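You operate a simulated robot arm through the tools that you are given. There is no shell and no other tool. Be economical: measure what you need, move in short steps, check, and stop when the job is done.

The job below is to be done with a simulated robot arm. You get a single attempt, and the scene is never put back.

TASK
Let the belt sort its three billets on auto at a 1000 C limit, then stop it.
Fine: the black swing arm goes over the belt before the start.

Only the result counts: the job must be done as asked and must still hold three seconds after the hand-in. Knocking over, shifting, dropping, spilling or breaking anything else fails it.

THE ROBOT
A 7-joint arm with a fingered hand, fixed in place. Base frame: the origin is at the foot of the arm, x ahead of it, y to its left, z up. Units: m, degrees, N and s.
Its first joint turns from -115.0 to 115.0 degrees. Payload 5 kg.
The TCP is the grasp point between the finger pads, 0.032 m short of the fingertips. In the tool frame z runs along the fingers and y along their closing line. The gripper opens to 0.16 m. The gripper's body begins 0.089 m behind the TCP. The gripper is a hand of 4 fingers: y runs from the thumb to the fingers, the wrist lies at [0, 0, -0.267] in the tool frame, and closing takes about 1.5 s.
Orientation is that of the tool frame in the base frame, as [roll, pitch, yaw] about the fixed x, y, z axes, in that order (R = Rz(yaw) Ry(pitch) Rx(roll)). With the fingers straight down and closing along the base's y, the tool's x points along the base's -x, its y along +y and its z along -z.

THE INTERFACE
- The arm moves only by the tool servo_tool. Its argument "steps" is a list of rows, each an object of numbers (a shift or turn left out is 0, a gripper value left out holds the last): "dx", "dy", "dz": the shift along the tool's x, y, z in units of 250 mm (1.0 is 250 mm); "rx", "ry", "rz": the turn, a rotation vector about the tool's x, y, z in units of 180 degrees (1.0 is 180 degrees). In form: [{"dx": .., "dy": .., "dz": .., "rx": .., "ry": .., "rz": ..}, ...]. A call has 1 to 8 rows; each row is the pose to reach, as a shift and turn from the pose commanded when the call began, along the tool's axes at that moment. "hand" is the finger opening in m, from 0 to 0.16, set as the call begins (left out, the last holds). A call with a number of a shift or a turn outside -1 to 1 is refused whole. Each row takes 0.2 s and may step no farther than 0.05 m and 8.6 degrees from the row before; otherwise, or with a gripper value out of range, the whole call is refused. Where a pose cannot be reached the arm comes as near as it can. A force on the tool above 40 N (or 10 N above the force at the start of the call, whichever is more), or a blocked arm, ends the call early, and 0.2 s more pass. Each finger travels about 0.045 m/s and halts on what it meets, pressing with about 24 N; the grip force reading is that of the motor and also rises with nothing between the fingers. The clock runs only during rows and for 0.2 s after the last one: add rows that repeat a pose to give the fingers time. The reply holds the time, the measured pose of the TCP, the force on the tool along the base axes, the opening and the grip force, in the units named above and with some noise, with the torque about the TCP (base axes, N m) and any sound that the robot's microphone picked up.
- Cameras (640 x 400 px; columns grow to the right, rows downward): "scene" is fixed at [0.3997, 0.5016, 1.4705]; the picture's right is [-0.97, -0.23, 0.00], its down [-0.11, 0.45, -0.89] and it looks along [0.20, -0.86, -0.46] (base axes); focal length 214 px, centre (320, 200). "wrist" rides on the gripper at [0.08, -0.004, -0.114] in the tool frame; the picture's right is [0.05, 1.00, 0.00], its down [-0.82, 0.04, -0.58] and it looks along [-0.58, 0.03, 0.82] (tool axes); focal length 265 px, centre (320, 200). There is no depth. A picture from a camera that has moved, and an enlarged one, comes with that camera's place and axes in the base frame and with its lens.
- grab_frame(camera): a new picture of that camera. It takes no simulated time.
- slide_trunk(by): slides the trunk up (or, below 0, down) by that many m; the arm rides with it, the base frame stays. It gives what a move gives, with no picture.
- finger_targets(finger1, finger2, finger3, thumb_bend): sets how far each is bent, from 0 (flat) to 1 (curled in); at 0.3 the hand is open as for a grip, at 0.7 the pads meet at the TCP. One left out holds its place. A second passes; each finger stops where it meets its share of the squeeze, and holds until it gets a number again. A gripper value or a shape takes the hand back. It gives what a move gives, with no picture; readings hold the bend of each and the force on the fingers (four entries, about 0 where the hand has none), thumb and palm.
- hand_shape(shape): the hand has 4 fingers and takes this shape, open, in about a second: jaw (thumb against the fingers, like two jaws); tri (thumb and two fingers); tip (a fingertip pinch); poke (one finger out to press); point (the index stretched); flat (the hand flat); cup (the hand cupped); fist (a fist). The gripper value then closes the fingers along that shape, each until it touches; the sizes above hold for jaw. It gives what a move gives, with no picture.
- close_up(camera, box): a new picture of the part [left, top, right, bottom] of that camera's present view, enlarged. It takes no simulated time.
- job_done(): hands the job in; it is judged then, once.

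Go step by step. Nothing tells you positions but the pictures and the camera data: compare them with the known pose of the tool, close in by small moves and look again before you grip or let go. The budget is 120 turns and 64 pictures, counting those below and the enlarged ones. Unless the task says otherwise, let go and move clear before handing in, and close with one line.

The tools are called after ">>>" by a JSON object that holds its "api" and its "payload". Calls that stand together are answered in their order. servo_tool: Moves the arm, as the interface text tells. Its arguments: {"type":"object","properties":{"steps":{"type":"array","items":{"type":"object","properties":{"dx":{"type":"number"},"dy":{"type":"number"},"dz":{"type":"number"},"rx":{"type":"number"},"ry":{"type":"number"},"rz":{"type":"number"}}}},"hand":{"type":"number"}},"required":["steps"]} The other tools are called the same way: slide_trunk (by) slides the trunk up or down; hand_shape (shape) gives the hand a shape; finger_targets (finger1, finger2, finger3, thumb_bend) moves the fingers one by one; grab_frame (camera) takes a picture; close_up (camera, box) takes an enlarged picture of a part of a camera's view; job_done () hands the job in.

At the start:

```text
time_s: 0.0
position: [0.733, -0.0022, 1.4848]
tool_rot: [180.0, 0.0, 180.0]
force: [-0.3, 0.1, -0.2]
torque: [0.01, 0.01, -0.04]
opening: 0.1598
gripper_force: 0.0
shape: jaw
bend: [0.3, 0.3, 0.3, 0.3]
finger forces: [0.1, 0.0, 0.0, 0.0, 0.0, 0.0]
trunk travel left (down, up): [-0.75, 0.24]
```

scene: 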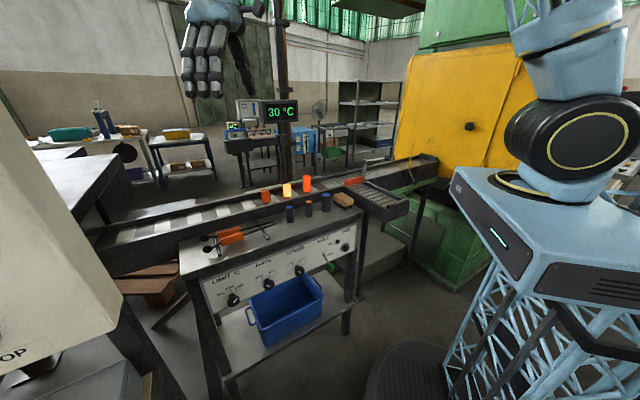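
wrist: 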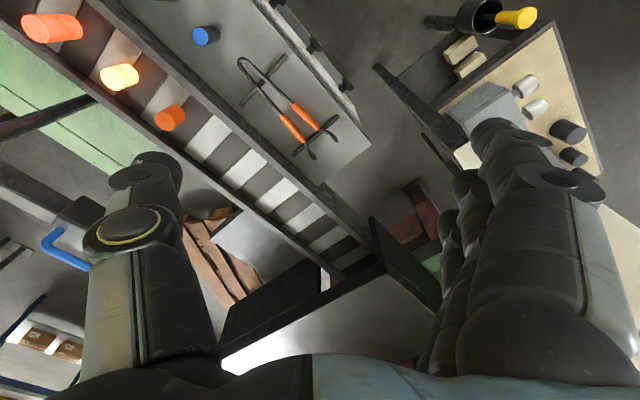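

I see a conveyor belt with three hot billets, a control panel with dials facing the scene camera, and a pyrometer display on a post. I'll enlarge the panel and the belt first.

>>> {"api": "close_up", "payload": {"camera": "scene", "box": [190, 220, 370, 332]}}

>>> {"api": "close_up", "payload": {"camera": "scene", "box": [220, 80, 440, 220]}}

>>> {"api": "close_up", "payload": {"camera": "scene", "box": [0, 200, 160, 400]}}

```text
3.56 times, centred on (280, 276) of scene
camera zoom: at [0.3997, 0.5016, 1.4705], right [-0.97, -0.23, 0.0], down [-0.11, 0.45, -0.89], along [0.2, -0.86, -0.46], focal length 763 px, centre (462, -70)
```

zoom: 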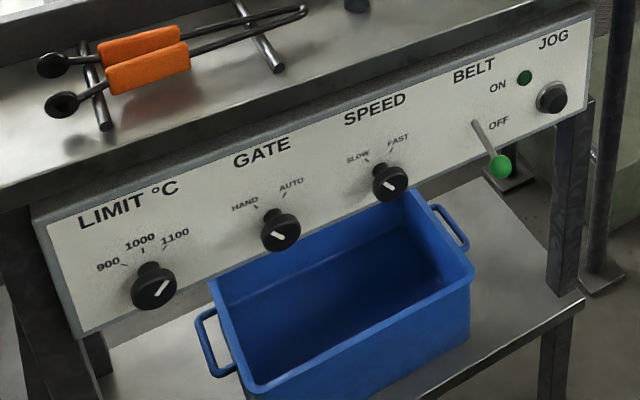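

```text
2.86 times, centred on (330, 150) of scene
camera zoom: at [0.3997, 0.5016, 1.4705], right [-0.97, -0.23, 0.0], down [-0.11, 0.45, -0.89], along [0.2, -0.86, -0.46], focal length 613 px, centre (291, 343)
```

zoom: 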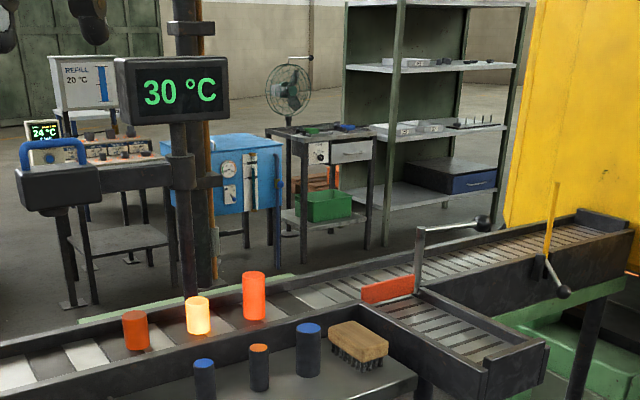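

```text
2.00 times, centred on (80, 300) of scene
camera zoom: at [0.3997, 0.5016, 1.4705], right [-0.97, -0.23, 0.0], down [-0.11, 0.45, -0.89], along [0.2, -0.86, -0.46], focal length 429 px, centre (800, 0)
```

zoom: 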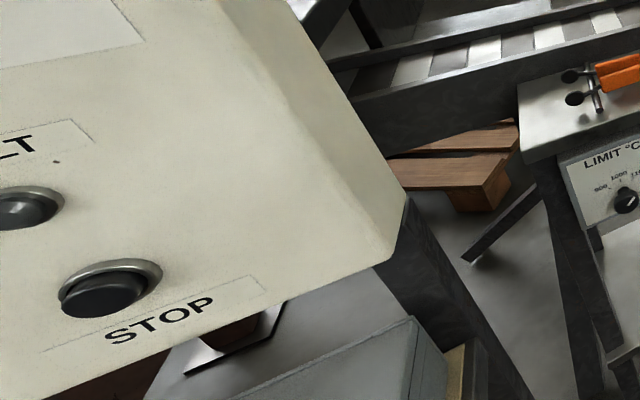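

The controls are a LIMIT dial (now 1100), GATE (HAND), SPEED (SLOW), a BELT lever (OFF) and JOG. I now check where the black swing arm head with its blue handle is.

>>> {"api": "close_up", "payload": {"camera": "wrist", "box": [0, 140, 240, 290]}}

>>> {"api": "close_up", "payload": {"camera": "scene", "box": [215, 85, 315, 150]}}

```text
2.67 times, centred on (120, 215) of wrist
camera zoom: at [0.6542, -0.0052, 1.5985], right [-0.05, 1.0, 0.0], down [0.82, 0.04, 0.58], along [0.58, 0.03, -0.82], focal length 708 px, centre (853, 160)
```

zoom: 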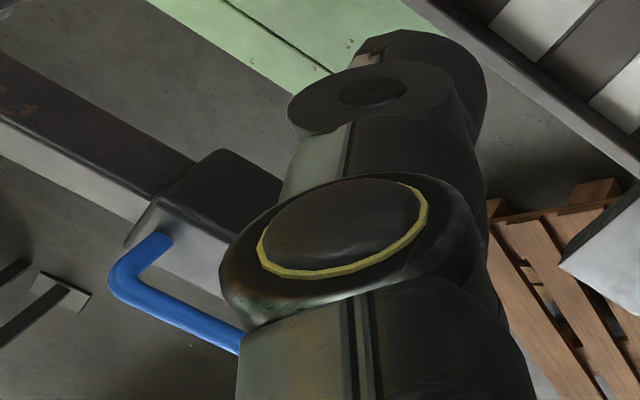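

```text
6.15 times, centred on (265, 118) of scene
camera zoom: at [0.3997, 0.5016, 1.4705], right [-0.97, -0.23, 0.0], down [-0.11, 0.45, -0.89], along [0.2, -0.86, -0.46], focal length 1320 px, centre (658, 708)
```

zoom: 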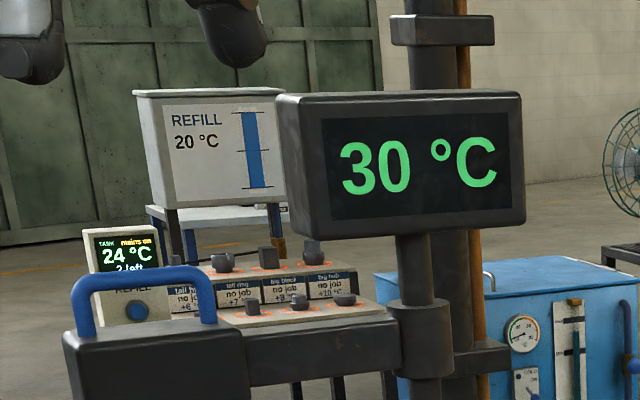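

The pyrometer head sits on a boom at about (0.95, -0.4, 1.3), a little past the belt. I turn the hand clockwise so the wrist camera looks toward it, and lower the trunk a little.

>>> {"api": "servo_tool", "payload": {"steps": [{"rz": 0.045, "dx": 0.1}, {"rz": 0.09, "dx": 0.2}, {"rz": 0.135, "dx": 0.3}, {"rz": 0.18, "dx": 0.4}, {"rz": 0.225, "dx": 0.5}, {"rz": 0.25, "dx": 0.6}]}}

>>> {"api": "grab_frame", "payload": {"camera": "wrist"}}

```text
time_s: 1.4
position: [0.5799, -0.003, 1.4862]
tool_rot: [-179.9, 0.1, 135.0]
force: [0.9, -1.0, -0.5]
torque: [-0.01, 0.0, 0.02]
opening: 0.16
gripper_force: 0.1
shape: jaw
bend: [0.3, 0.3, 0.3, 0.3]
finger forces: [0.1, 0.0, 0.1, 0.0, 0.0, 0.0]
trunk travel left (down, up): [-0.75, 0.24]
```

```text
56 pictures are left
camera wrist: at [0.522, 0.0508, 1.5998], right [0.67, 0.74, 0.0], down [0.6, -0.55, 0.58], along [0.43, -0.39, -0.82], focal length 265 px, centre (320, 200)
```

wrist: 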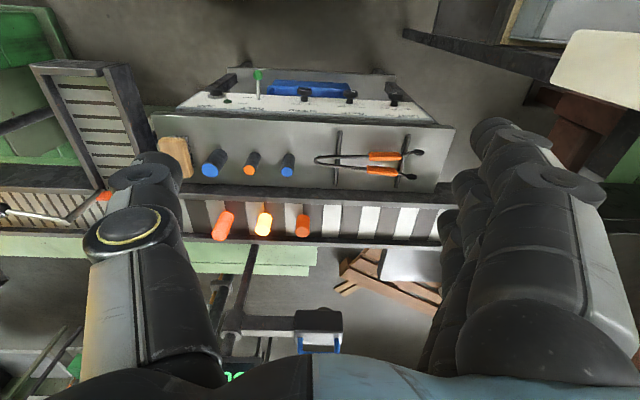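

This view shows everything. The boom pivots on a post behind the belt and lies parallel to it. I enlarge the boom and the gate area.

>>> {"api": "close_up", "payload": {"camera": "wrist", "box": [170, 180, 370, 380]}}

>>> {"api": "close_up", "payload": {"camera": "wrist", "box": [150, 60, 460, 250]}}

```text
2.00 times, centred on (270, 280) of wrist
camera zoom: at [0.522, 0.0508, 1.5998], right [0.67, 0.74, 0.0], down [0.6, -0.55, 0.58], along [0.43, -0.39, -0.82], focal length 531 px, centre (420, 40)
```

zoom: 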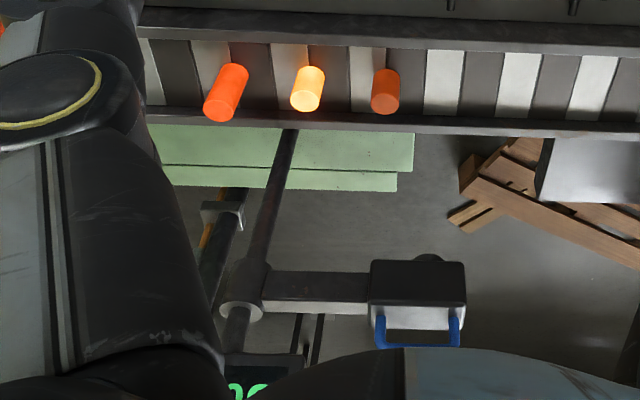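

```text
2.06 times, centred on (305, 155) of wrist
camera zoom: at [0.522, 0.0508, 1.5998], right [0.67, 0.74, 0.0], down [0.6, -0.55, 0.58], along [0.43, -0.39, -0.82], focal length 548 px, centre (351, 293)
```

zoom: 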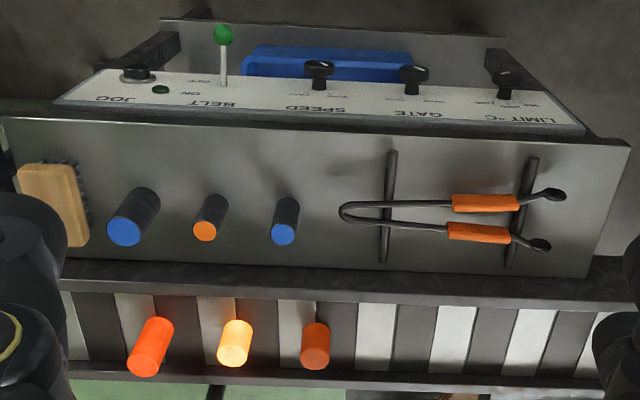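

The boom head is at about (1.0, -0.4, 1.22) and its pivot at about (0.87, -0.57). I close the fingers into a hook, tilt the hand outward and approach for a better look.

>>> {"api": "servo_tool", "payload": {"steps": [{"dx": -0.18, "ry": -0.039}, {"dx": -0.36, "ry": -0.078}, {"dx": -0.54, "ry": -0.117}, {"dx": -0.72, "ry": -0.156}, {"dx": -0.9, "ry": -0.194}, {"dx": -0.9, "ry": -0.194}, {"dx": -0.9, "ry": -0.194}, {"dx": -0.9, "ry": -0.194}], "hand": 0.0}}

>>> {"api": "grab_frame", "payload": {"camera": "wrist"}}

>>> {"api": "grab_frame", "payload": {"camera": "scene"}}

```text
time_s: 3.2
position: [0.7432, -0.1626, 1.4838]
tool_rot: [-179.9, 35.1, 135.1]
force: [-0.4, 0.3, 0.4]
torque: [-0.01, 0.01, -0.01]
opening: 0.0001
gripper_force: 0.1
shape: jaw
bend: [0.7, 0.7, 0.7, 0.7]
finger forces: [0.0, 0.1, 0.0, 0.0, 0.0, 0.0]
trunk travel left (down, up): [-0.75, 0.24]
```

```text
53 pictures are left
camera wrist: at [0.648, -0.0713, 1.5316], right [0.68, 0.74, -0.03], down [0.27, -0.21, 0.94], along [0.69, -0.64, -0.34], focal length 265 px, centre (320, 200)
```

wrist: 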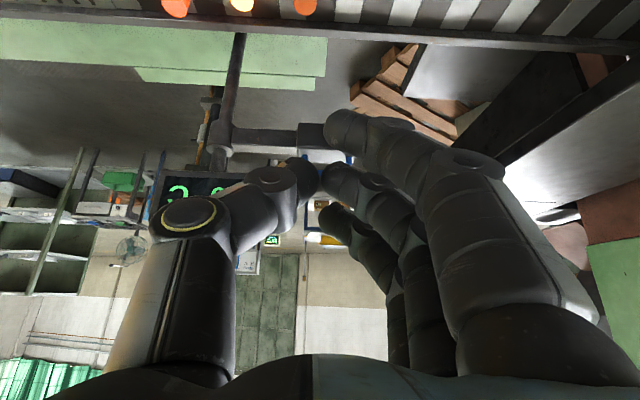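

```text
52 pictures are left
```

scene: 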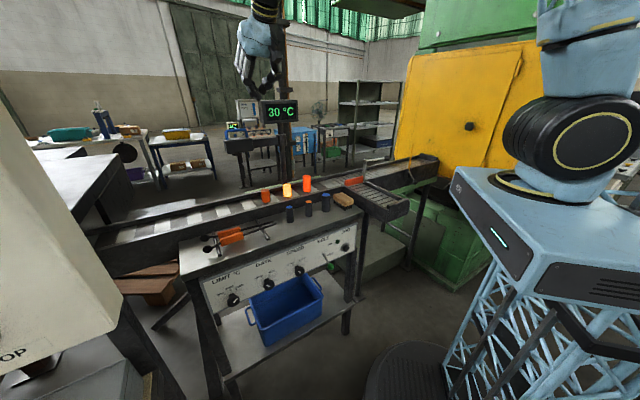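

The fingers lie in a row along tool x, so a real caging grip on the handle works better. I straighten the hand, then turn it so that it closes across the handle.

>>> {"api": "servo_tool", "payload": {"steps": [{"ry": 0.039}, {"ry": 0.078}, {"ry": 0.117}, {"ry": 0.156}, {"ry": 0.195}], "hand": 0.1}}

>>> {"api": "servo_tool", "payload": {"steps": [{"rz": 0.047}, {"rz": 0.094}, {"rz": 0.141}, {"rz": 0.188}, {"rz": 0.235}, {"rz": 0.282}, {"rz": 0.329}, {"rz": 0.376}]}}

>>> {"api": "servo_tool", "payload": {"steps": [{"rz": 0.047}, {"rz": 0.068}]}}

>>> {"api": "servo_tool", "payload": {"steps": [{"rx": -0.045, "dy": 0.1}, {"rx": -0.09, "dy": 0.2}, {"rx": -0.135, "dy": 0.3}, {"rx": -0.18, "dy": 0.4}]}}

>>> {"api": "grab_frame", "payload": {"camera": "wrist"}}

```text
time_s: 4.4
position: [0.7439, -0.1625, 1.484]
tool_rot: [180.0, -0.5, 135.0]
force: [0.0, 0.2, -0.2]
torque: [0.01, 0.05, 0.0]
opening: 0.0995
gripper_force: 0.0
shape: jaw
bend: [0.71, 0.71, 0.71, 0.68]
finger forces: [0.0, 0.1, 0.1, 0.0, 0.0, 0.0]
trunk travel left (down, up): [-0.75, 0.24]
```

```text
time_s: 6.2
position: [0.7419, -0.1622, 1.4845]
tool_rot: [-179.8, 0.0, 67.2]
force: [-0.1, -0.2, 0.3]
torque: [-0.05, 0.01, -0.01]
opening: 0.0995
gripper_force: 0.1
shape: jaw
bend: [0.71, 0.71, 0.71, 0.68]
finger forces: [0.0, 0.0, 0.0, 0.0, 0.0, 0.0]
trunk travel left (down, up): [-0.75, 0.24]
```

```text
time_s: 6.8
position: [0.743, -0.1603, 1.4851]
tool_rot: [-179.8, -0.1, 55.0]
force: [-0.7, -0.8, -0.2]
torque: [-0.01, -0.04, 0.01]
opening: 0.0995
gripper_force: 0.0
shape: jaw
bend: [0.71, 0.71, 0.71, 0.68]
finger forces: [0.0, 0.0, 0.0, 0.1, 0.1, 0.0]
trunk travel left (down, up): [-0.75, 0.24]
```

```text
time_s: 7.8
position: [0.8249, -0.2177, 1.4848]
tool_rot: [147.8, 0.0, 55.0]
force: [0.0, 0.5, 0.4]
torque: [0.02, 0.0, 0.02]
opening: 0.0995
gripper_force: 0.0
shape: jaw
bend: [0.71, 0.71, 0.71, 0.68]
finger forces: [0.0, 0.1, 0.0, 0.0, 0.0, 0.0]
trunk travel left (down, up): [-0.75, 0.24]
```

```text
51 pictures are left
camera wrist: at [0.8201, -0.1145, 1.5781], right [0.72, -0.44, 0.53], down [-0.69, -0.51, 0.51], along [0.05, -0.74, -0.67], focal length 265 px, centre (320, 200)
```

wrist: 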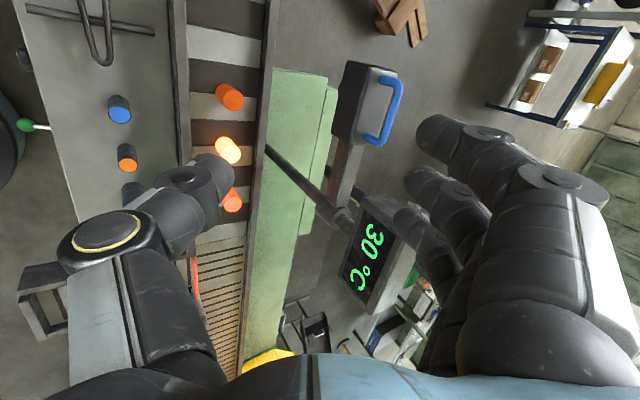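

The handle bar is centred near (1.005, -0.387, 1.305) and runs at an azimuth of about 52 degrees. I go to a pose about 8 cm short of it.

>>> {"api": "servo_tool", "payload": {"steps": [{"dx": -0.028, "dy": 0.092, "dz": 0.16}, {"dx": -0.056, "dy": 0.184, "dz": 0.32}, {"dx": -0.084, "dy": 0.276, "dz": 0.48}, {"dx": -0.112, "dy": 0.368, "dz": 0.64}, {"dx": -0.14, "dy": 0.46, "dz": 0.8}], "hand": 0.08}}

>>> {"api": "grab_frame", "payload": {"camera": "wrist"}}

```text
time_s: 9.0
position: [0.9742, -0.365, 1.3733]
tool_rot: [148.0, -0.1, 55.0]
force: [0.6, -0.3, -0.4]
torque: [0.06, 0.04, 0.0]
opening: 0.081
gripper_force: 0.0
shape: jaw
bend: [0.72, 0.72, 0.72, 0.7]
finger forces: [0.1, 0.0, 0.1, 0.1, 0.1, 0.0]
trunk travel left (down, up): [-0.75, 0.24]
```

```text
50 pictures are left
camera wrist: at [0.9694, -0.2618, 1.4672], right [0.72, -0.44, 0.53], down [-0.69, -0.51, 0.51], along [0.05, -0.74, -0.68], focal length 265 px, centre (320, 200)
```

wrist: 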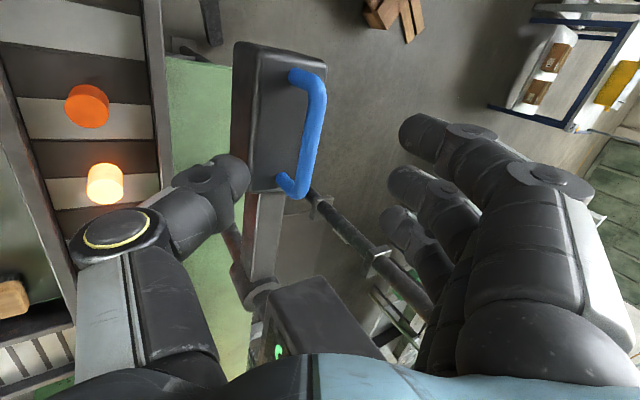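

The handle bar lies between the thumb and fingers at about (1.014, -0.386, 1.297). I advance 6.5 cm along the tool.

>>> {"api": "servo_tool", "payload": {"steps": [{"dz": 0.09, "dx": 0.01}, {"dz": 0.18, "dx": 0.02}, {"dz": 0.26, "dx": 0.02}], "hand": 0.06}}

>>> {"api": "grab_frame", "payload": {"camera": "wrist"}}

```text
time_s: 9.8
position: [1.0032, -0.3821, 1.3217]
tool_rot: [147.7, 0.1, 55.0]
force: [0.1, -0.5, 1.1]
torque: [0.04, 0.0, 0.03]
opening: 0.0589
gripper_force: 0.1
shape: jaw
bend: [0.73, 0.73, 0.73, 0.71]
finger forces: [0.1, 0.0, 0.0, 0.0, 1.7, 0.0]
trunk travel left (down, up): [-0.75, 0.24]
```

```text
49 pictures are left
camera wrist: at [0.998, -0.2778, 1.4157], right [0.72, -0.44, 0.53], down [-0.69, -0.51, 0.51], along [0.05, -0.74, -0.68], focal length 265 px, centre (320, 200)
```

wrist: 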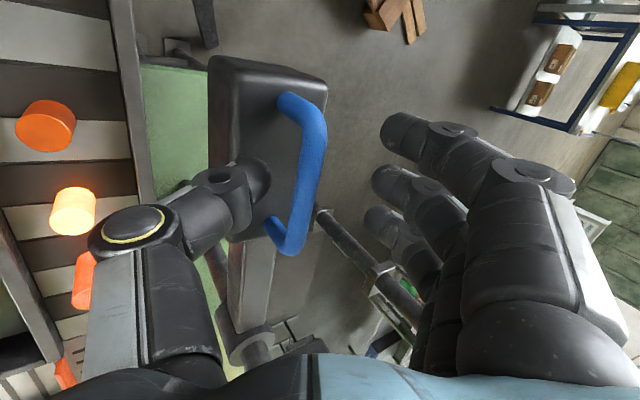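

The bar sits between thumb and fingers, with the thumb lightly touching. I back off 8 mm and close to a loose cage.

>>> {"api": "servo_tool", "payload": {"steps": [{"dz": -0.03}, {"dz": -0.03}, {"dz": -0.03}, {"dz": -0.03}, {"dz": -0.03}, {"dz": -0.03}], "hand": 0.028}}

>>> {"api": "grab_frame", "payload": {"camera": "wrist"}}

```text
time_s: 11.2
position: [1.0004, -0.3772, 1.3288]
tool_rot: [147.8, -0.1, 55.0]
force: [0.1, -0.7, 0.3]
torque: [-0.04, 0.03, 0.02]
opening: 0.0284
gripper_force: 0.0
shape: jaw
bend: [0.73, 0.73, 0.73, 0.7]
finger forces: [0.1, 0.1, 0.1, 0.0, 0.1, 0.0]
trunk travel left (down, up): [-0.75, 0.24]
```

```text
48 pictures are left
camera wrist: at [0.9947, -0.2742, 1.4224], right [0.72, -0.44, 0.53], down [-0.69, -0.51, 0.51], along [0.05, -0.74, -0.68], focal length 265 px, centre (320, 200)
```

wrist: 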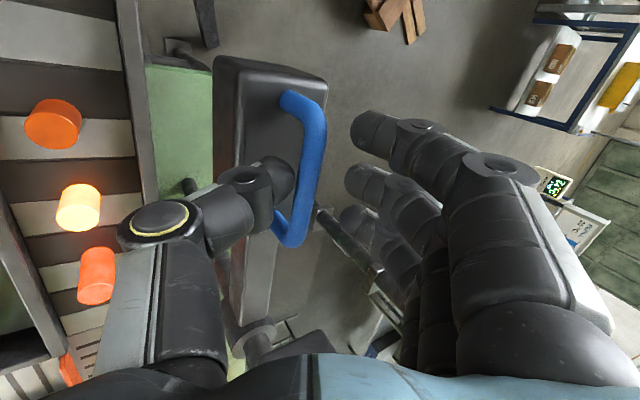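

The handle is caged. I swing the boom counter-clockwise about the pivot by 16 degrees first and check.

>>> {"api": "servo_tool", "payload": {"steps": [{"dx": -0.019, "dy": -0.117, "dz": -0.074, "ry": 0.0237, "rz": -0.0376}, {"dx": -0.055, "dy": -0.232, "dz": -0.146, "ry": 0.0474, "rz": -0.0752}]}}

>>> {"api": "grab_frame", "payload": {"camera": "wrist"}}

```text
time_s: 11.8
position: [0.9345, -0.3497, 1.3285]
tool_rot: [147.8, 0.0, 71.2]
force: [-0.8, 0.1, 0.0]
torque: [0.0, -0.01, 0.03]
opening: 0.0284
gripper_force: 0.1
shape: jaw
bend: [0.73, 0.73, 0.73, 0.7]
finger forces: [0.1, 0.0, 0.1, 0.0, 0.0, 0.0]
trunk travel left (down, up): [-0.75, 0.24]
```

```text
47 pictures are left
camera wrist: at [0.9005, -0.252, 1.4224], right [0.82, -0.22, 0.53], down [-0.52, -0.68, 0.51], along [0.25, -0.69, -0.67], focal length 265 px, centre (320, 200)
```

wrist: 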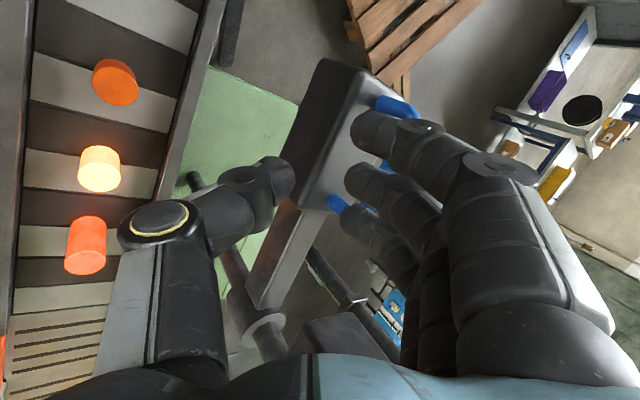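

The fingertips passed over the bar, which is really at about z = 1.28, and the boom did not move. I lift, turn back and make the hand steeper so that both sides reach deep enough.

>>> {"api": "servo_tool", "payload": {"steps": [{"dy": 0.1, "dz": -0.16}, {"dy": 0.128, "dz": -0.203, "ry": -0.0188, "rz": 0.03}, {"dy": 0.128, "dz": -0.203, "ry": -0.0376, "rz": 0.06}, {"dy": 0.128, "dz": -0.203, "ry": -0.0563, "rz": 0.0893}], "hand": 0.08}}

>>> {"api": "servo_tool", "payload": {"steps": [{"rx": 0.047}, {"rx": 0.094}]}}

```text
time_s: 12.8
position: [0.9366, -0.3488, 1.388]
tool_rot: [147.8, 0.1, 52.0]
force: [0.1, 0.4, 0.6]
torque: [-0.04, 0.03, -0.03]
opening: 0.0793
gripper_force: 0.0
shape: jaw
bend: [0.72, 0.72, 0.72, 0.7]
finger forces: [0.1, 0.0, 0.0, 0.1, 0.0, 0.1]
trunk travel left (down, up): [-0.75, 0.24]
```

```text
time_s: 13.4
position: [0.9369, -0.3501, 1.3887]
tool_rot: [164.8, -0.1, 52.1]
force: [0.6, -0.3, 0.2]
torque: [0.05, 0.0, -0.01]
opening: 0.0795
gripper_force: 0.0
shape: jaw
bend: [0.72, 0.72, 0.72, 0.7]
finger forces: [0.1, 0.1, 0.1, 0.0, 0.1, 0.1]
trunk travel left (down, up): [-0.75, 0.24]
```

Now I bring the steeper hand to just above the bar and look.

>>> {"api": "servo_tool", "payload": {"steps": [{"dx": 0.02, "dy": 0.115, "dz": 0.08}, {"dx": 0.04, "dy": 0.23, "dz": 0.194}]}}

>>> {"api": "grab_frame", "payload": {"camera": "wrist"}}

```text
time_s: 14.0
position: [0.9887, -0.3826, 1.3549]
tool_rot: [164.9, -0.1, 52.0]
force: [1.0, 0.5, 0.0]
torque: [0.0, 0.02, -0.02]
opening: 0.0796
gripper_force: 0.1
shape: jaw
bend: [0.72, 0.72, 0.72, 0.7]
finger forces: [0.0, 0.1, 0.1, 0.0, 0.0, 0.0]
out of reach, approached as far as the arm can: row 2
trunk travel left (down, up): [-0.75, 0.24]
```

```text
46 pictures are left
camera wrist: at [1.0137, -0.2982, 1.4639], right [0.79, -0.55, 0.26], down [-0.59, -0.58, 0.57], along [-0.16, -0.6, -0.78], focal length 265 px, centre (320, 200)
```

wrist: 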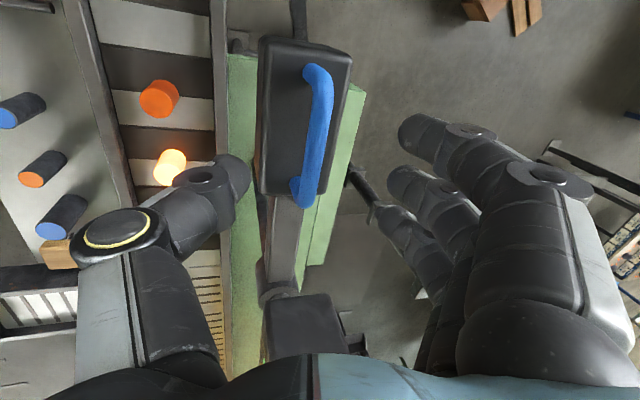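

The reach is at its limit here. The shoulder seems lower than the wrist, so I raise the trunk and then bring the tool back down.

>>> {"api": "slide_trunk", "payload": {"by": 0.12}}

>>> {"api": "servo_tool", "payload": {"steps": [{"dz": 0.16, "dy": -0.04}, {"dz": 0.32, "dy": -0.08}, {"dz": 0.46, "dy": -0.12}]}}

>>> {"api": "grab_frame", "payload": {"camera": "wrist"}}

```text
time_s: 15.5
position: [0.9887, -0.3822, 1.4764]
tool_rot: [164.7, 0.0, 52.1]
force: [-0.1, -1.0, -0.8]
torque: [0.0, 0.01, -0.01]
opening: 0.0797
gripper_force: 0.1
shape: jaw
bend: [0.72, 0.72, 0.72, 0.7]
finger forces: [0.0, 0.1, 0.0, 0.0, 0.0, 0.1]
trunk travel left (down, up): [-0.87, 0.12]
```

```text
time_s: 16.3
position: [0.9916, -0.3831, 1.3579]
tool_rot: [164.7, 0.0, 52.0]
force: [0.7, -0.4, 0.2]
torque: [-0.01, -0.04, -0.02]
opening: 0.0796
gripper_force: 0.1
shape: jaw
bend: [0.72, 0.72, 0.72, 0.7]
finger forces: [0.0, 0.1, 0.1, 0.0, 0.0, 0.0]
trunk travel left (down, up): [-0.87, 0.12]
```

```text
45 pictures are left
camera wrist: at [1.0153, -0.2978, 1.4665], right [0.79, -0.55, 0.26], down [-0.59, -0.57, 0.57], along [-0.16, -0.6, -0.78], focal length 265 px, centre (320, 200)
```

wrist: 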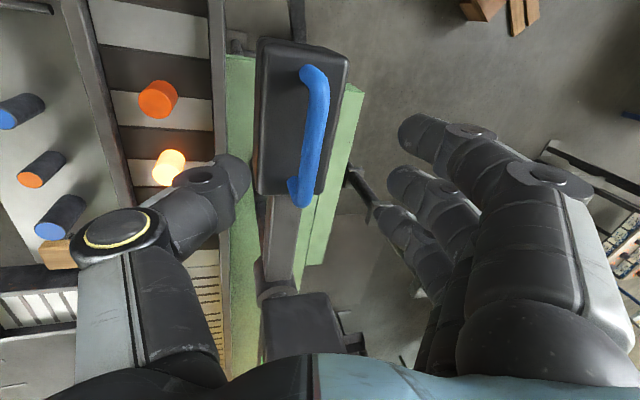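

The hand is now aligned over the bar. I advance in small steps with the opening at 6 cm.

>>> {"api": "servo_tool", "payload": {"steps": [{"dz": 0.09}, {"dz": 0.18}, {"dz": 0.24}, {"dz": 0.26}, {"dz": 0.28}], "hand": 0.06}}

>>> {"api": "grab_frame", "payload": {"camera": "wrist"}}

```text
time_s: 17.2
position: [1.004, -0.3947, 1.3114]
tool_rot: [163.9, -0.3, 52.0]
force: [-11.0, 4.4, 30.2]
torque: [1.0, 1.54, 0.13]
opening: 0.0649
gripper_force: 0.0
shape: jaw
bend: [0.73, 0.73, 0.73, 0.7]
finger forces: [0.0, 0.0, 0.1, 0.0, 34.3, 0.0]
trunk travel left (down, up): [-0.87, 0.12]
stopped in row 4: the force on the tool passed its limit at 46 N (the readings are from after the stop); the commanded pose is now the measured one
```

```text
44 pictures are left
camera wrist: at [1.0259, -0.3095, 1.4206], right [0.79, -0.55, 0.28], down [-0.6, -0.57, 0.56], along [-0.15, -0.61, -0.78], focal length 265 px, centre (320, 200)
```

wrist: 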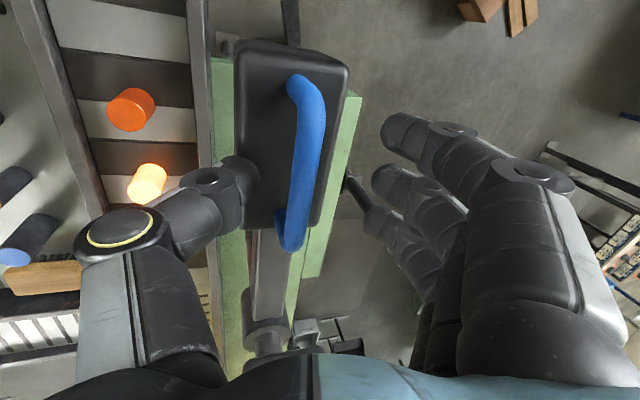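

The thumb is resting on the head top, so it has to get out of the way. I lift off, lay the thumb back and keep only the fingers as a hook.

>>> {"api": "servo_tool", "payload": {"steps": [{"dz": -0.15}, {"dz": -0.3}]}}

>>> {"api": "finger_targets", "payload": {"finger1": 0.5, "finger2": 0.5, "finger3": 0.5, "thumb_bend": 0.05}}

>>> {"api": "grab_frame", "payload": {"camera": "wrist"}}

```text
time_s: 17.8
position: [0.9889, -0.3813, 1.3785]
tool_rot: [164.4, 0.0, 52.1]
force: [-0.4, 0.7, 0.2]
torque: [-0.05, -0.01, 0.0]
opening: 0.06
gripper_force: 0.1
shape: jaw
bend: [0.73, 0.73, 0.73, 0.7]
finger forces: [0.0, 0.0, 0.0, 0.0, 0.0, 0.0]
trunk travel left (down, up): [-0.87, 0.12]
```

```text
time_s: 18.8
position: [0.9904, -0.3821, 1.3768]
tool_rot: [164.3, -0.2, 52.1]
force: [0.5, 0.8, 0.2]
torque: [0.03, 0.04, -0.01]
opening: 0.1486
gripper_force: 0.0
shape: fingers
bend: [0.5, 0.5, 0.5, 0.05]
finger forces: [0.0, 0.1, 0.0, 0.1, 0.1, 0.1]
trunk travel left (down, up): [-0.87, 0.12]
```

```text
43 pictures are left
camera wrist: at [1.013, -0.2972, 1.4855], right [0.79, -0.55, 0.27], down [-0.59, -0.57, 0.57], along [-0.16, -0.61, -0.78], focal length 265 px, centre (320, 200)
```

wrist: 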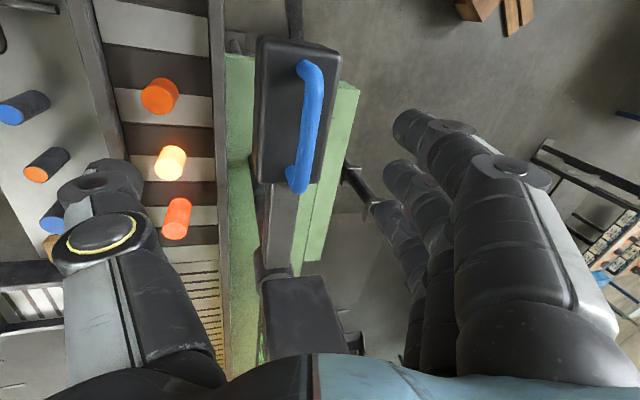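

With the thumb back, the fingers can go down past the far side of the head. I descend about 10 cm with a slight outward shift.

>>> {"api": "servo_tool", "payload": {"steps": [{"dz": 0.12, "dy": 0.03}, {"dz": 0.24, "dy": 0.05}, {"dz": 0.32, "dy": 0.05}, {"dz": 0.38, "dy": 0.05}]}}

>>> {"api": "grab_frame", "payload": {"camera": "wrist"}}

>>> {"api": "close_up", "payload": {"camera": "scene", "box": [180, 60, 340, 220]}}

```text
time_s: 19.8
position: [1.0094, -0.4014, 1.2894]
tool_rot: [164.4, -0.2, 52.2]
force: [-1.0, -0.2, -0.2]
torque: [0.02, -0.02, -0.01]
opening: 0.1488
gripper_force: 0.0
shape: fingers
bend: [0.5, 0.5, 0.5, 0.05]
finger forces: [0.0, 0.1, 0.0, 0.1, 0.0, 0.0]
out of reach, approached as far as the arm can: row 3, 4
trunk travel left (down, up): [-0.87, 0.12]
```

```text
42 pictures are left
camera wrist: at [1.0321, -0.3155, 1.3974], right [0.79, -0.55, 0.27], down [-0.59, -0.57, 0.57], along [-0.16, -0.61, -0.78], focal length 265 px, centre (320, 200)
```

wrist: 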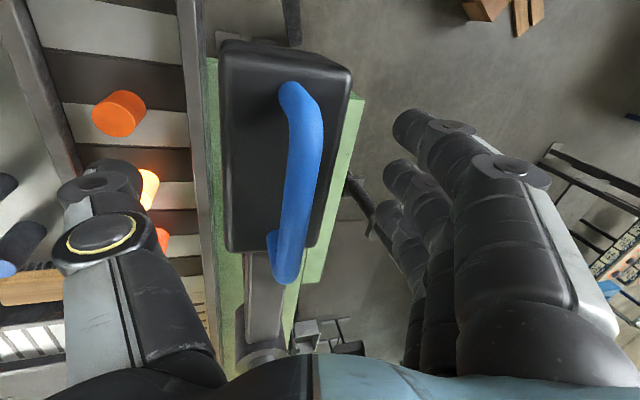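

```text
2.50 times, centred on (260, 140) of scene
camera zoom: at [0.3997, 0.5016, 1.4705], right [-0.97, -0.23, 0.0], down [-0.11, 0.45, -0.89], along [0.2, -0.86, -0.46], focal length 536 px, centre (470, 350)
```

zoom: 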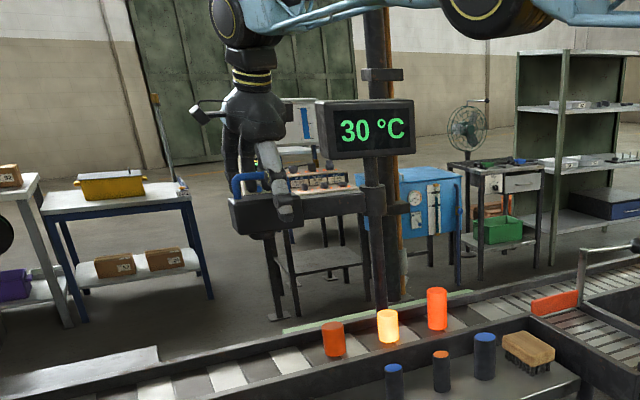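

The fingers are behind the head and the thumb is in front of it. I pull toward the belt along the arc, about 24 degrees.

>>> {"api": "servo_tool", "payload": {"steps": [{"dy": -0.077, "dz": -0.022}, {"dx": -0.013, "dy": -0.204, "dz": -0.057, "ry": 0.0119, "rz": -0.0428}, {"dx": -0.044, "dy": -0.327, "dz": -0.091, "ry": 0.0238, "rz": -0.0856}, {"dx": -0.091, "dy": -0.446, "dz": -0.124, "ry": 0.0357, "rz": -0.1284}]}}

>>> {"api": "grab_frame", "payload": {"camera": "wrist"}}

```text
time_s: 20.8
position: [0.9037, -0.3512, 1.2871]
tool_rot: [164.2, -0.1, 76.1]
force: [-0.2, -0.5, -0.4]
torque: [-0.01, 0.01, 0.02]
opening: 0.1495
gripper_force: 0.0
shape: fingers
bend: [0.5, 0.5, 0.5, 0.05]
finger forces: [0.0, 0.0, 0.0, 0.0, 0.0, 0.0]
trunk travel left (down, up): [-0.87, 0.12]
```

```text
40 pictures are left
camera wrist: at [0.8886, -0.2654, 1.3962], right [0.95, -0.18, 0.27], down [-0.31, -0.76, 0.57], along [0.11, -0.62, -0.78], focal length 265 px, centre (320, 200)
```

wrist: 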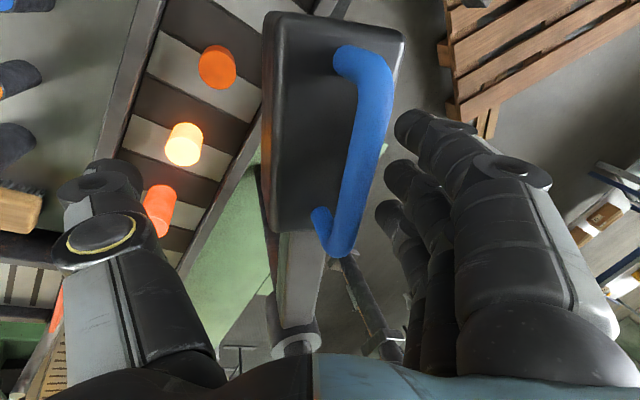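

The boom is moving with the hand. I continue the arc in another 32-degree stretch.

>>> {"api": "servo_tool", "payload": {"steps": [{"dx": -0.024, "dy": -0.129, "dz": -0.036, "ry": 0.012, "rz": -0.0428}, {"dx": -0.066, "dy": -0.253, "dz": -0.071, "ry": 0.024, "rz": -0.0856}, {"dx": -0.124, "dy": -0.371, "dz": -0.104, "ry": 0.036, "rz": -0.1284}, {"dx": -0.199, "dy": -0.48, "dz": -0.134, "ry": 0.048, "rz": -0.1712}]}}

>>> {"api": "grab_frame", "payload": {"camera": "wrist"}}

>>> {"api": "close_up", "payload": {"camera": "scene", "box": [200, 80, 360, 220]}}

```text
time_s: 21.8
position: [0.7702, -0.3684, 1.2868]
tool_rot: [164.2, 0.0, 108.3]
force: [0.9, 0.2, 0.2]
torque: [0.0, 0.02, 0.06]
opening: 0.1494
gripper_force: 0.1
shape: fingers
bend: [0.5, 0.5, 0.5, 0.05]
finger forces: [0.0, 0.1, 0.0, 0.1, 0.0, 0.0]
trunk travel left (down, up): [-0.87, 0.12]
```

```text
39 pictures are left
camera wrist: at [0.7123, -0.3026, 1.3947], right [0.9, 0.35, 0.27], down [0.14, -0.81, 0.57], along [0.42, -0.47, -0.78], focal length 265 px, centre (320, 200)
```

wrist: 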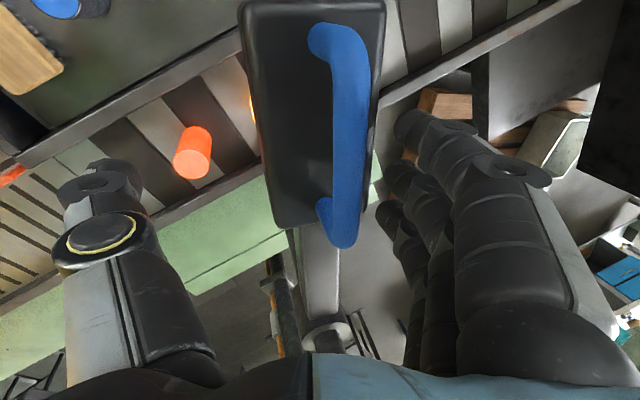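

```text
2.86 times, centred on (280, 150) of scene
camera zoom: at [0.3997, 0.5016, 1.4705], right [-0.97, -0.23, 0.0], down [-0.11, 0.45, -0.89], along [0.2, -0.86, -0.46], focal length 613 px, centre (434, 343)
```

zoom: 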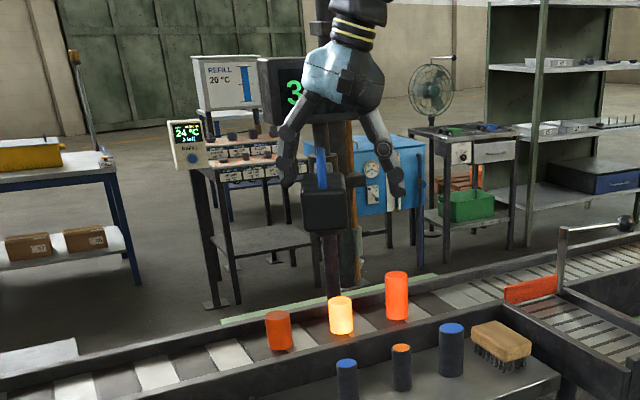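

The head has swung about 56 degrees and is coming over the belt. I continue another 24 degrees, watching the force for an end stop.

>>> {"api": "servo_tool", "payload": {"steps": [{"dx": -0.02, "dy": -0.098, "dz": -0.028, "ry": 0.012, "rz": -0.0428}, {"dx": -0.054, "dy": -0.193, "dz": -0.054, "ry": 0.024, "rz": -0.0856}, {"dx": -0.102, "dy": -0.283, "dz": -0.079, "ry": 0.036, "rz": -0.1284}]}}

>>> {"api": "grab_frame", "payload": {"camera": "wrist"}}

>>> {"api": "close_up", "payload": {"camera": "scene", "box": [200, 80, 360, 220]}}

```text
time_s: 22.6
position: [0.7082, -0.4143, 1.2834]
tool_rot: [164.1, 0.0, 132.2]
force: [-0.7, -0.6, -1.5]
torque: [0.06, -0.07, 0.0]
opening: 0.1499
gripper_force: 0.2
shape: fingers
bend: [0.5, 0.5, 0.5, 0.05]
finger forces: [0.0, 0.0, 0.0, 0.0, 0.0, 0.0]
trunk travel left (down, up): [-0.87, 0.12]
```

```text
37 pictures are left
camera wrist: at [0.6286, -0.3773, 1.3914], right [0.68, 0.68, 0.27], down [0.46, -0.68, 0.57], along [0.57, -0.26, -0.78], focal length 265 px, centre (320, 200)
```

wrist: 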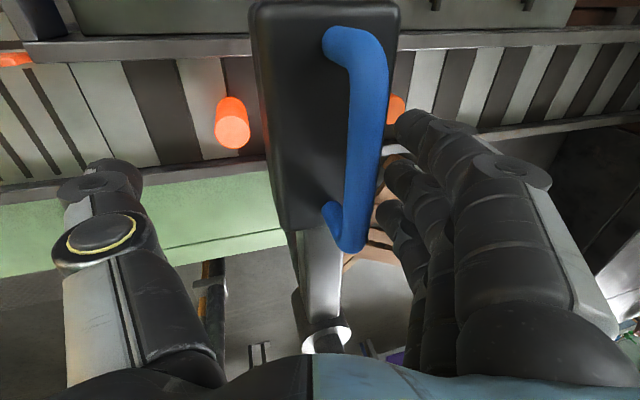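

```text
2.86 times, centred on (280, 150) of scene
camera zoom: at [0.3997, 0.5016, 1.4705], right [-0.97, -0.23, 0.0], down [-0.11, 0.45, -0.89], along [0.2, -0.86, -0.46], focal length 613 px, centre (434, 343)
```

zoom: 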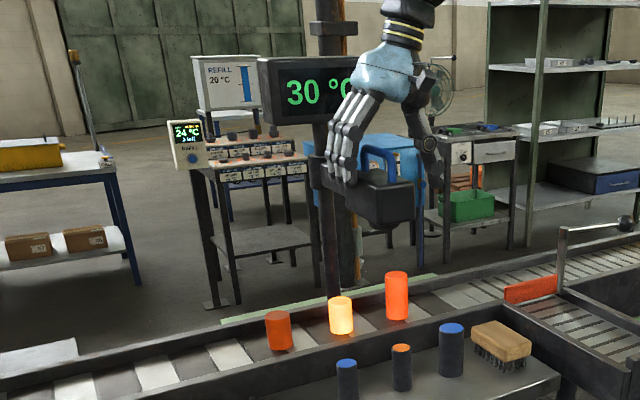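

At 90 degrees the head is only above the near rail. It crosses the centreline about 45 degrees farther on, just downstream of the first billet. I continue 24 degrees.

>>> {"api": "servo_tool", "payload": {"steps": [{"dx": -0.023, "dy": -0.091, "dz": -0.026, "ry": 0.012, "rz": -0.0428}, {"dx": -0.059, "dy": -0.179, "dz": -0.05, "ry": 0.024, "rz": -0.0856}, {"dx": -0.108, "dy": -0.261, "dz": -0.073, "ry": 0.036, "rz": -0.1284}]}}

>>> {"api": "grab_frame", "payload": {"camera": "wrist"}}

>>> {"api": "close_up", "payload": {"camera": "scene", "box": [200, 80, 360, 220]}}

```text
time_s: 23.4
position: [0.6756, -0.4805, 1.2832]
tool_rot: [164.2, -0.1, 156.1]
force: [-0.1, -0.4, -0.2]
torque: [0.05, 0.03, 0.04]
opening: 0.1495
gripper_force: 0.3
shape: fingers
bend: [0.5, 0.5, 0.5, 0.05]
finger forces: [0.0, 0.0, 0.4, 0.0, 0.1, 0.0]
trunk travel left (down, up): [-0.87, 0.12]
```

```text
35 pictures are left
camera wrist: at [0.5886, -0.4796, 1.3908], right [0.34, 0.9, 0.27], down [0.7, -0.44, 0.57], along [0.63, 0.0, -0.78], focal length 265 px, centre (320, 200)
```

wrist: 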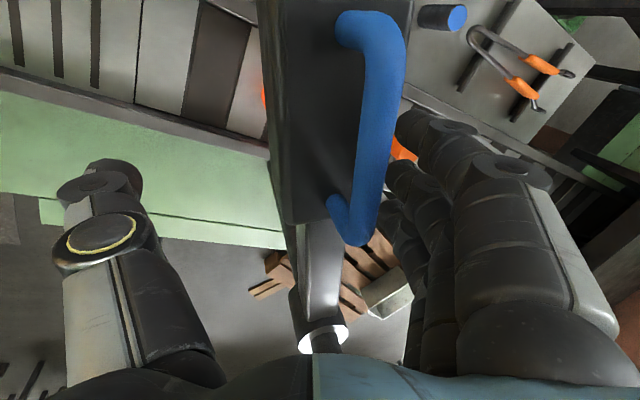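

```text
2.86 times, centred on (280, 150) of scene
camera zoom: at [0.3997, 0.5016, 1.4705], right [-0.97, -0.23, 0.0], down [-0.11, 0.45, -0.89], along [0.2, -0.86, -0.46], focal length 613 px, centre (434, 343)
```

zoom: 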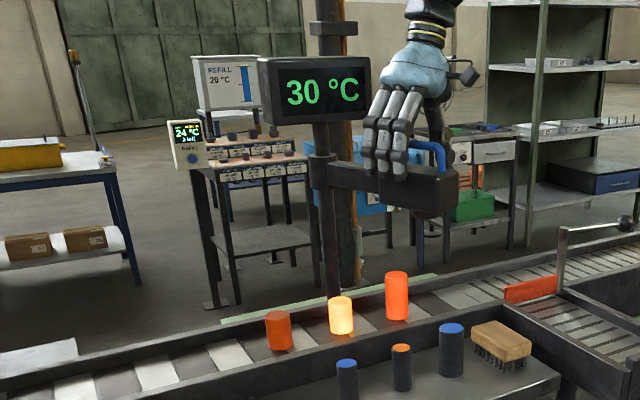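

No stop yet and the head is still about 6 cm short of the centreline. I continue 22 degrees more.

>>> {"api": "servo_tool", "payload": {"steps": [{"dx": -0.024, "dy": -0.091, "dz": -0.026, "ry": 0.012, "rz": -0.0428}, {"dx": -0.06, "dy": -0.179, "dz": -0.05, "ry": 0.024, "rz": -0.0856}, {"dx": -0.1, "dy": -0.245, "dz": -0.068, "ry": 0.033, "rz": -0.118}]}}

>>> {"api": "grab_frame", "payload": {"camera": "wrist"}}

>>> {"api": "close_up", "payload": {"camera": "scene", "box": [240, 80, 400, 220]}}

```text
time_s: 24.2
position: [0.6768, -0.5473, 1.2836]
tool_rot: [164.3, 0.1, 178.2]
force: [0.3, 0.0, -0.4]
torque: [0.01, -0.01, 0.01]
opening: 0.1496
gripper_force: 0.1
shape: fingers
bend: [0.5, 0.5, 0.5, 0.05]
finger forces: [0.0, 0.0, 0.0, 0.0, 0.1, 0.1]
trunk travel left (down, up): [-0.87, 0.12]
```

```text
33 pictures are left
camera wrist: at [0.5955, -0.5791, 1.3918], right [-0.02, 0.96, 0.27], down [0.81, -0.14, 0.57], along [0.59, 0.23, -0.78], focal length 265 px, centre (320, 200)
```

wrist: 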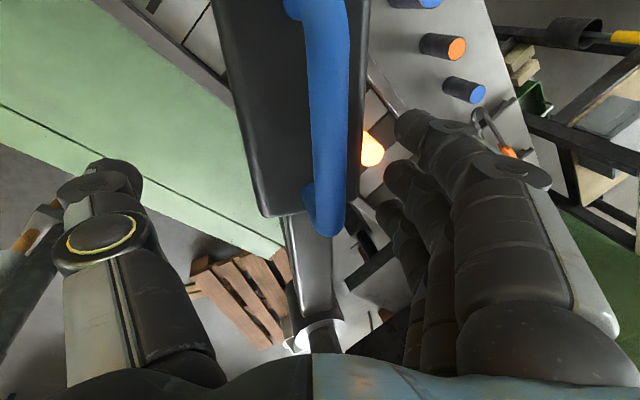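

```text
2.86 times, centred on (320, 150) of scene
camera zoom: at [0.3997, 0.5016, 1.4705], right [-0.97, -0.23, 0.0], down [-0.11, 0.45, -0.89], along [0.2, -0.86, -0.46], focal length 613 px, centre (320, 343)
```

zoom: 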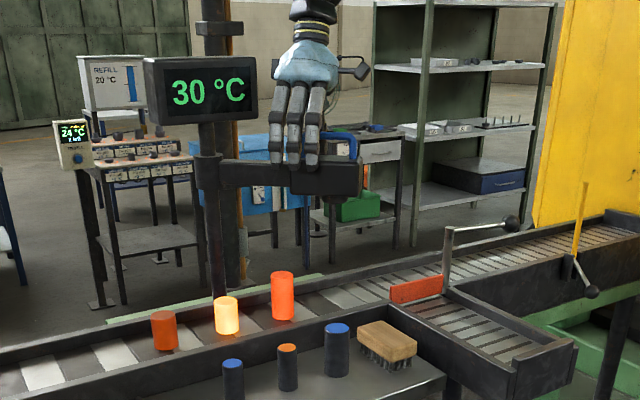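

The head is now over the belt's centreline at about (0.635, -0.55), just downstream of the first billet. I ease the fingers off and lift straight up to check it.

>>> {"api": "servo_tool", "payload": {"steps": [{"dy": 0.06}, {"dy": 0.105, "dz": -0.16}, {"dy": 0.15, "dz": -0.33}, {"dy": 0.2, "dz": -0.5}, {"dy": 0.24, "dz": -0.66}]}}

>>> {"api": "grab_frame", "payload": {"camera": "wrist"}}

```text
time_s: 25.4
position: [0.6724, -0.5341, 1.4645]
tool_rot: [164.4, 0.1, 178.1]
force: [-1.7, -0.2, 0.2]
torque: [-0.01, -0.01, -0.03]
opening: 0.1493
gripper_force: 0.0
shape: fingers
bend: [0.5, 0.5, 0.5, 0.05]
finger forces: [0.0, 0.0, 0.0, 0.0, 0.1, 0.1]
trunk travel left (down, up): [-0.87, 0.12]
```

```text
31 pictures are left
camera wrist: at [0.5921, -0.5645, 1.5718], right [-0.02, 0.96, 0.27], down [0.81, -0.14, 0.57], along [0.59, 0.23, -0.78], focal length 265 px, centre (320, 200)
```

wrist: 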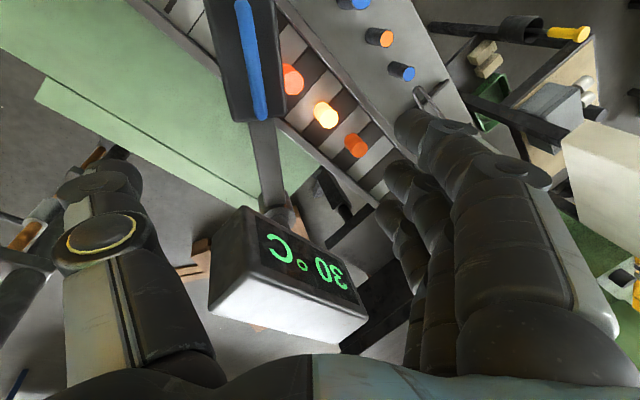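

The head sits right above the belt centre. Next come the dials: LIMIT at about (0.81, 0.08, 0.815) and GATE at about (0.716, -0.01, 0.817), facing (-0.68, 0.73). I retreat toward the front of the table.

>>> {"api": "servo_tool", "payload": {"steps": [{"dx": 0.1, "dy": 0.13, "dz": 0.036, "rx": 0.03}, {"dx": 0.2, "dy": 0.26, "dz": 0.072, "rx": 0.06}, {"dx": 0.3, "dy": 0.39, "dz": 0.108, "rx": 0.088}, {"dx": 0.4, "dy": 0.52, "dz": 0.144, "rx": 0.088}, {"dx": 0.5, "dy": 0.65, "dz": 0.18, "rx": 0.088}, {"dx": 0.58, "dy": 0.8, "dz": 0.22, "rx": 0.088}, {"dx": 0.64, "dy": 0.96, "dz": 0.26, "rx": 0.088}], "hand": 0.1}}

>>> {"api": "servo_tool", "payload": {"steps": [{"dy": 0.19}, {"dy": 0.38}, {"dy": 0.57}, {"dy": 0.76}, {"dy": 0.95}]}}

>>> {"api": "servo_tool", "payload": {"steps": [{"dy": 0.19, "rz": 0.045}, {"dy": 0.38, "rz": 0.09}, {"dy": 0.57, "rz": 0.135}, {"dy": 0.76, "rz": 0.18}, {"dy": 0.95, "rz": 0.225}, {"dy": 0.98, "rz": 0.26}]}}

>>> {"api": "slide_trunk", "payload": {"by": -0.42}}

>>> {"api": "grab_frame", "payload": {"camera": "wrist"}}

```text
time_s: 27.0
position: [0.5223, -0.2749, 1.4664]
tool_rot: [-179.7, 0.1, 178.1]
force: [-0.1, -0.2, 0.8]
torque: [-0.07, -0.05, 0.01]
opening: 0.1007
gripper_force: 0.0
shape: jaw
bend: [0.7, 0.7, 0.7, 0.68]
finger forces: [0.0, 0.0, 0.0, 0.0, 0.0, 0.0]
trunk travel left (down, up): [-0.87, 0.12]
```

```text
time_s: 28.2
position: [0.5331, -0.039, 1.4652]
tool_rot: [-179.8, 0.2, 178.0]
force: [-0.3, 0.0, -0.9]
torque: [-0.09, 0.01, 0.02]
opening: 0.1003
gripper_force: 0.1
shape: jaw
bend: [0.7, 0.7, 0.7, 0.68]
finger forces: [0.0, 0.0, 0.0, 0.0, 0.1, 0.0]
trunk travel left (down, up): [-0.87, 0.12]
```

```text
time_s: 29.6
position: [0.5375, 0.2027, 1.4633]
tool_rot: [-179.9, 0.2, 131.2]
force: [-0.3, -0.3, -0.1]
torque: [0.06, 0.0, 0.01]
opening: 0.1004
gripper_force: 0.0
shape: jaw
bend: [0.7, 0.7, 0.7, 0.68]
finger forces: [0.0, 0.1, 0.0, 0.1, 0.1, 0.1]
trunk travel left (down, up): [-0.87, 0.12]
```

```text
refused: -0.42 is not a number from -0.4 to 0.4
```

```text
30 pictures are left
camera wrist: at [0.4819, 0.2618, 1.5776], right [0.72, 0.7, 0.0], down [0.57, -0.58, 0.58], along [0.4, -0.42, -0.81], focal length 265 px, centre (320, 200)
```

wrist: 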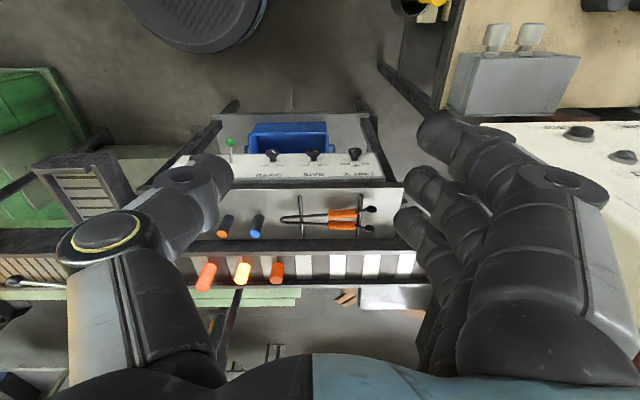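

The knobs are visible from above. I lower the trunk 0.4 m and look again.

>>> {"api": "slide_trunk", "payload": {"by": -0.4}}

>>> {"api": "grab_frame", "payload": {"camera": "wrist"}}

>>> {"api": "grab_frame", "payload": {"camera": "scene"}}

```text
time_s: 33.5
position: [0.5388, 0.2033, 1.0633]
tool_rot: [-180.0, 0.4, 131.3]
force: [-0.2, -0.7, -0.3]
torque: [-0.01, 0.03, 0.02]
opening: 0.1006
gripper_force: 0.1
shape: jaw
bend: [0.7, 0.7, 0.7, 0.68]
finger forces: [0.0, 0.1, 0.0, 0.0, 0.0, 0.0]
trunk travel left (down, up): [-0.47, 0.52]
```

```text
29 pictures are left
camera wrist: at [0.4825, 0.2622, 1.1771], right [0.72, 0.7, 0.0], down [0.57, -0.58, 0.58], along [0.4, -0.42, -0.81], focal length 265 px, centre (320, 200)
```

wrist: 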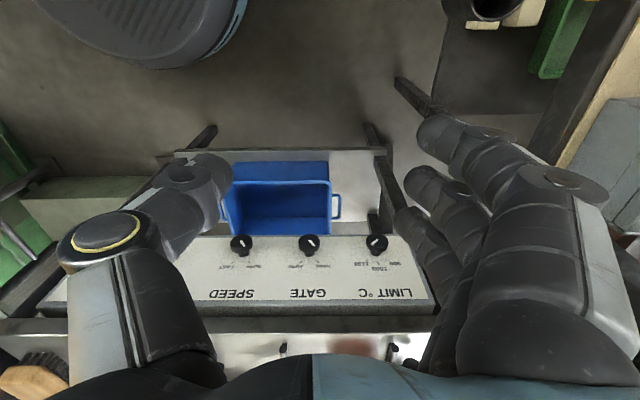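

```text
28 pictures are left
```

scene: 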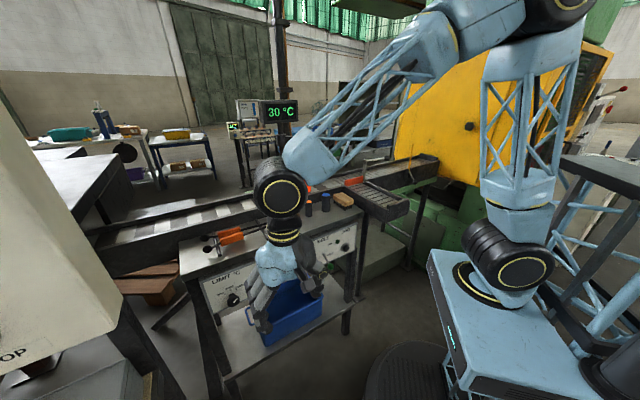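

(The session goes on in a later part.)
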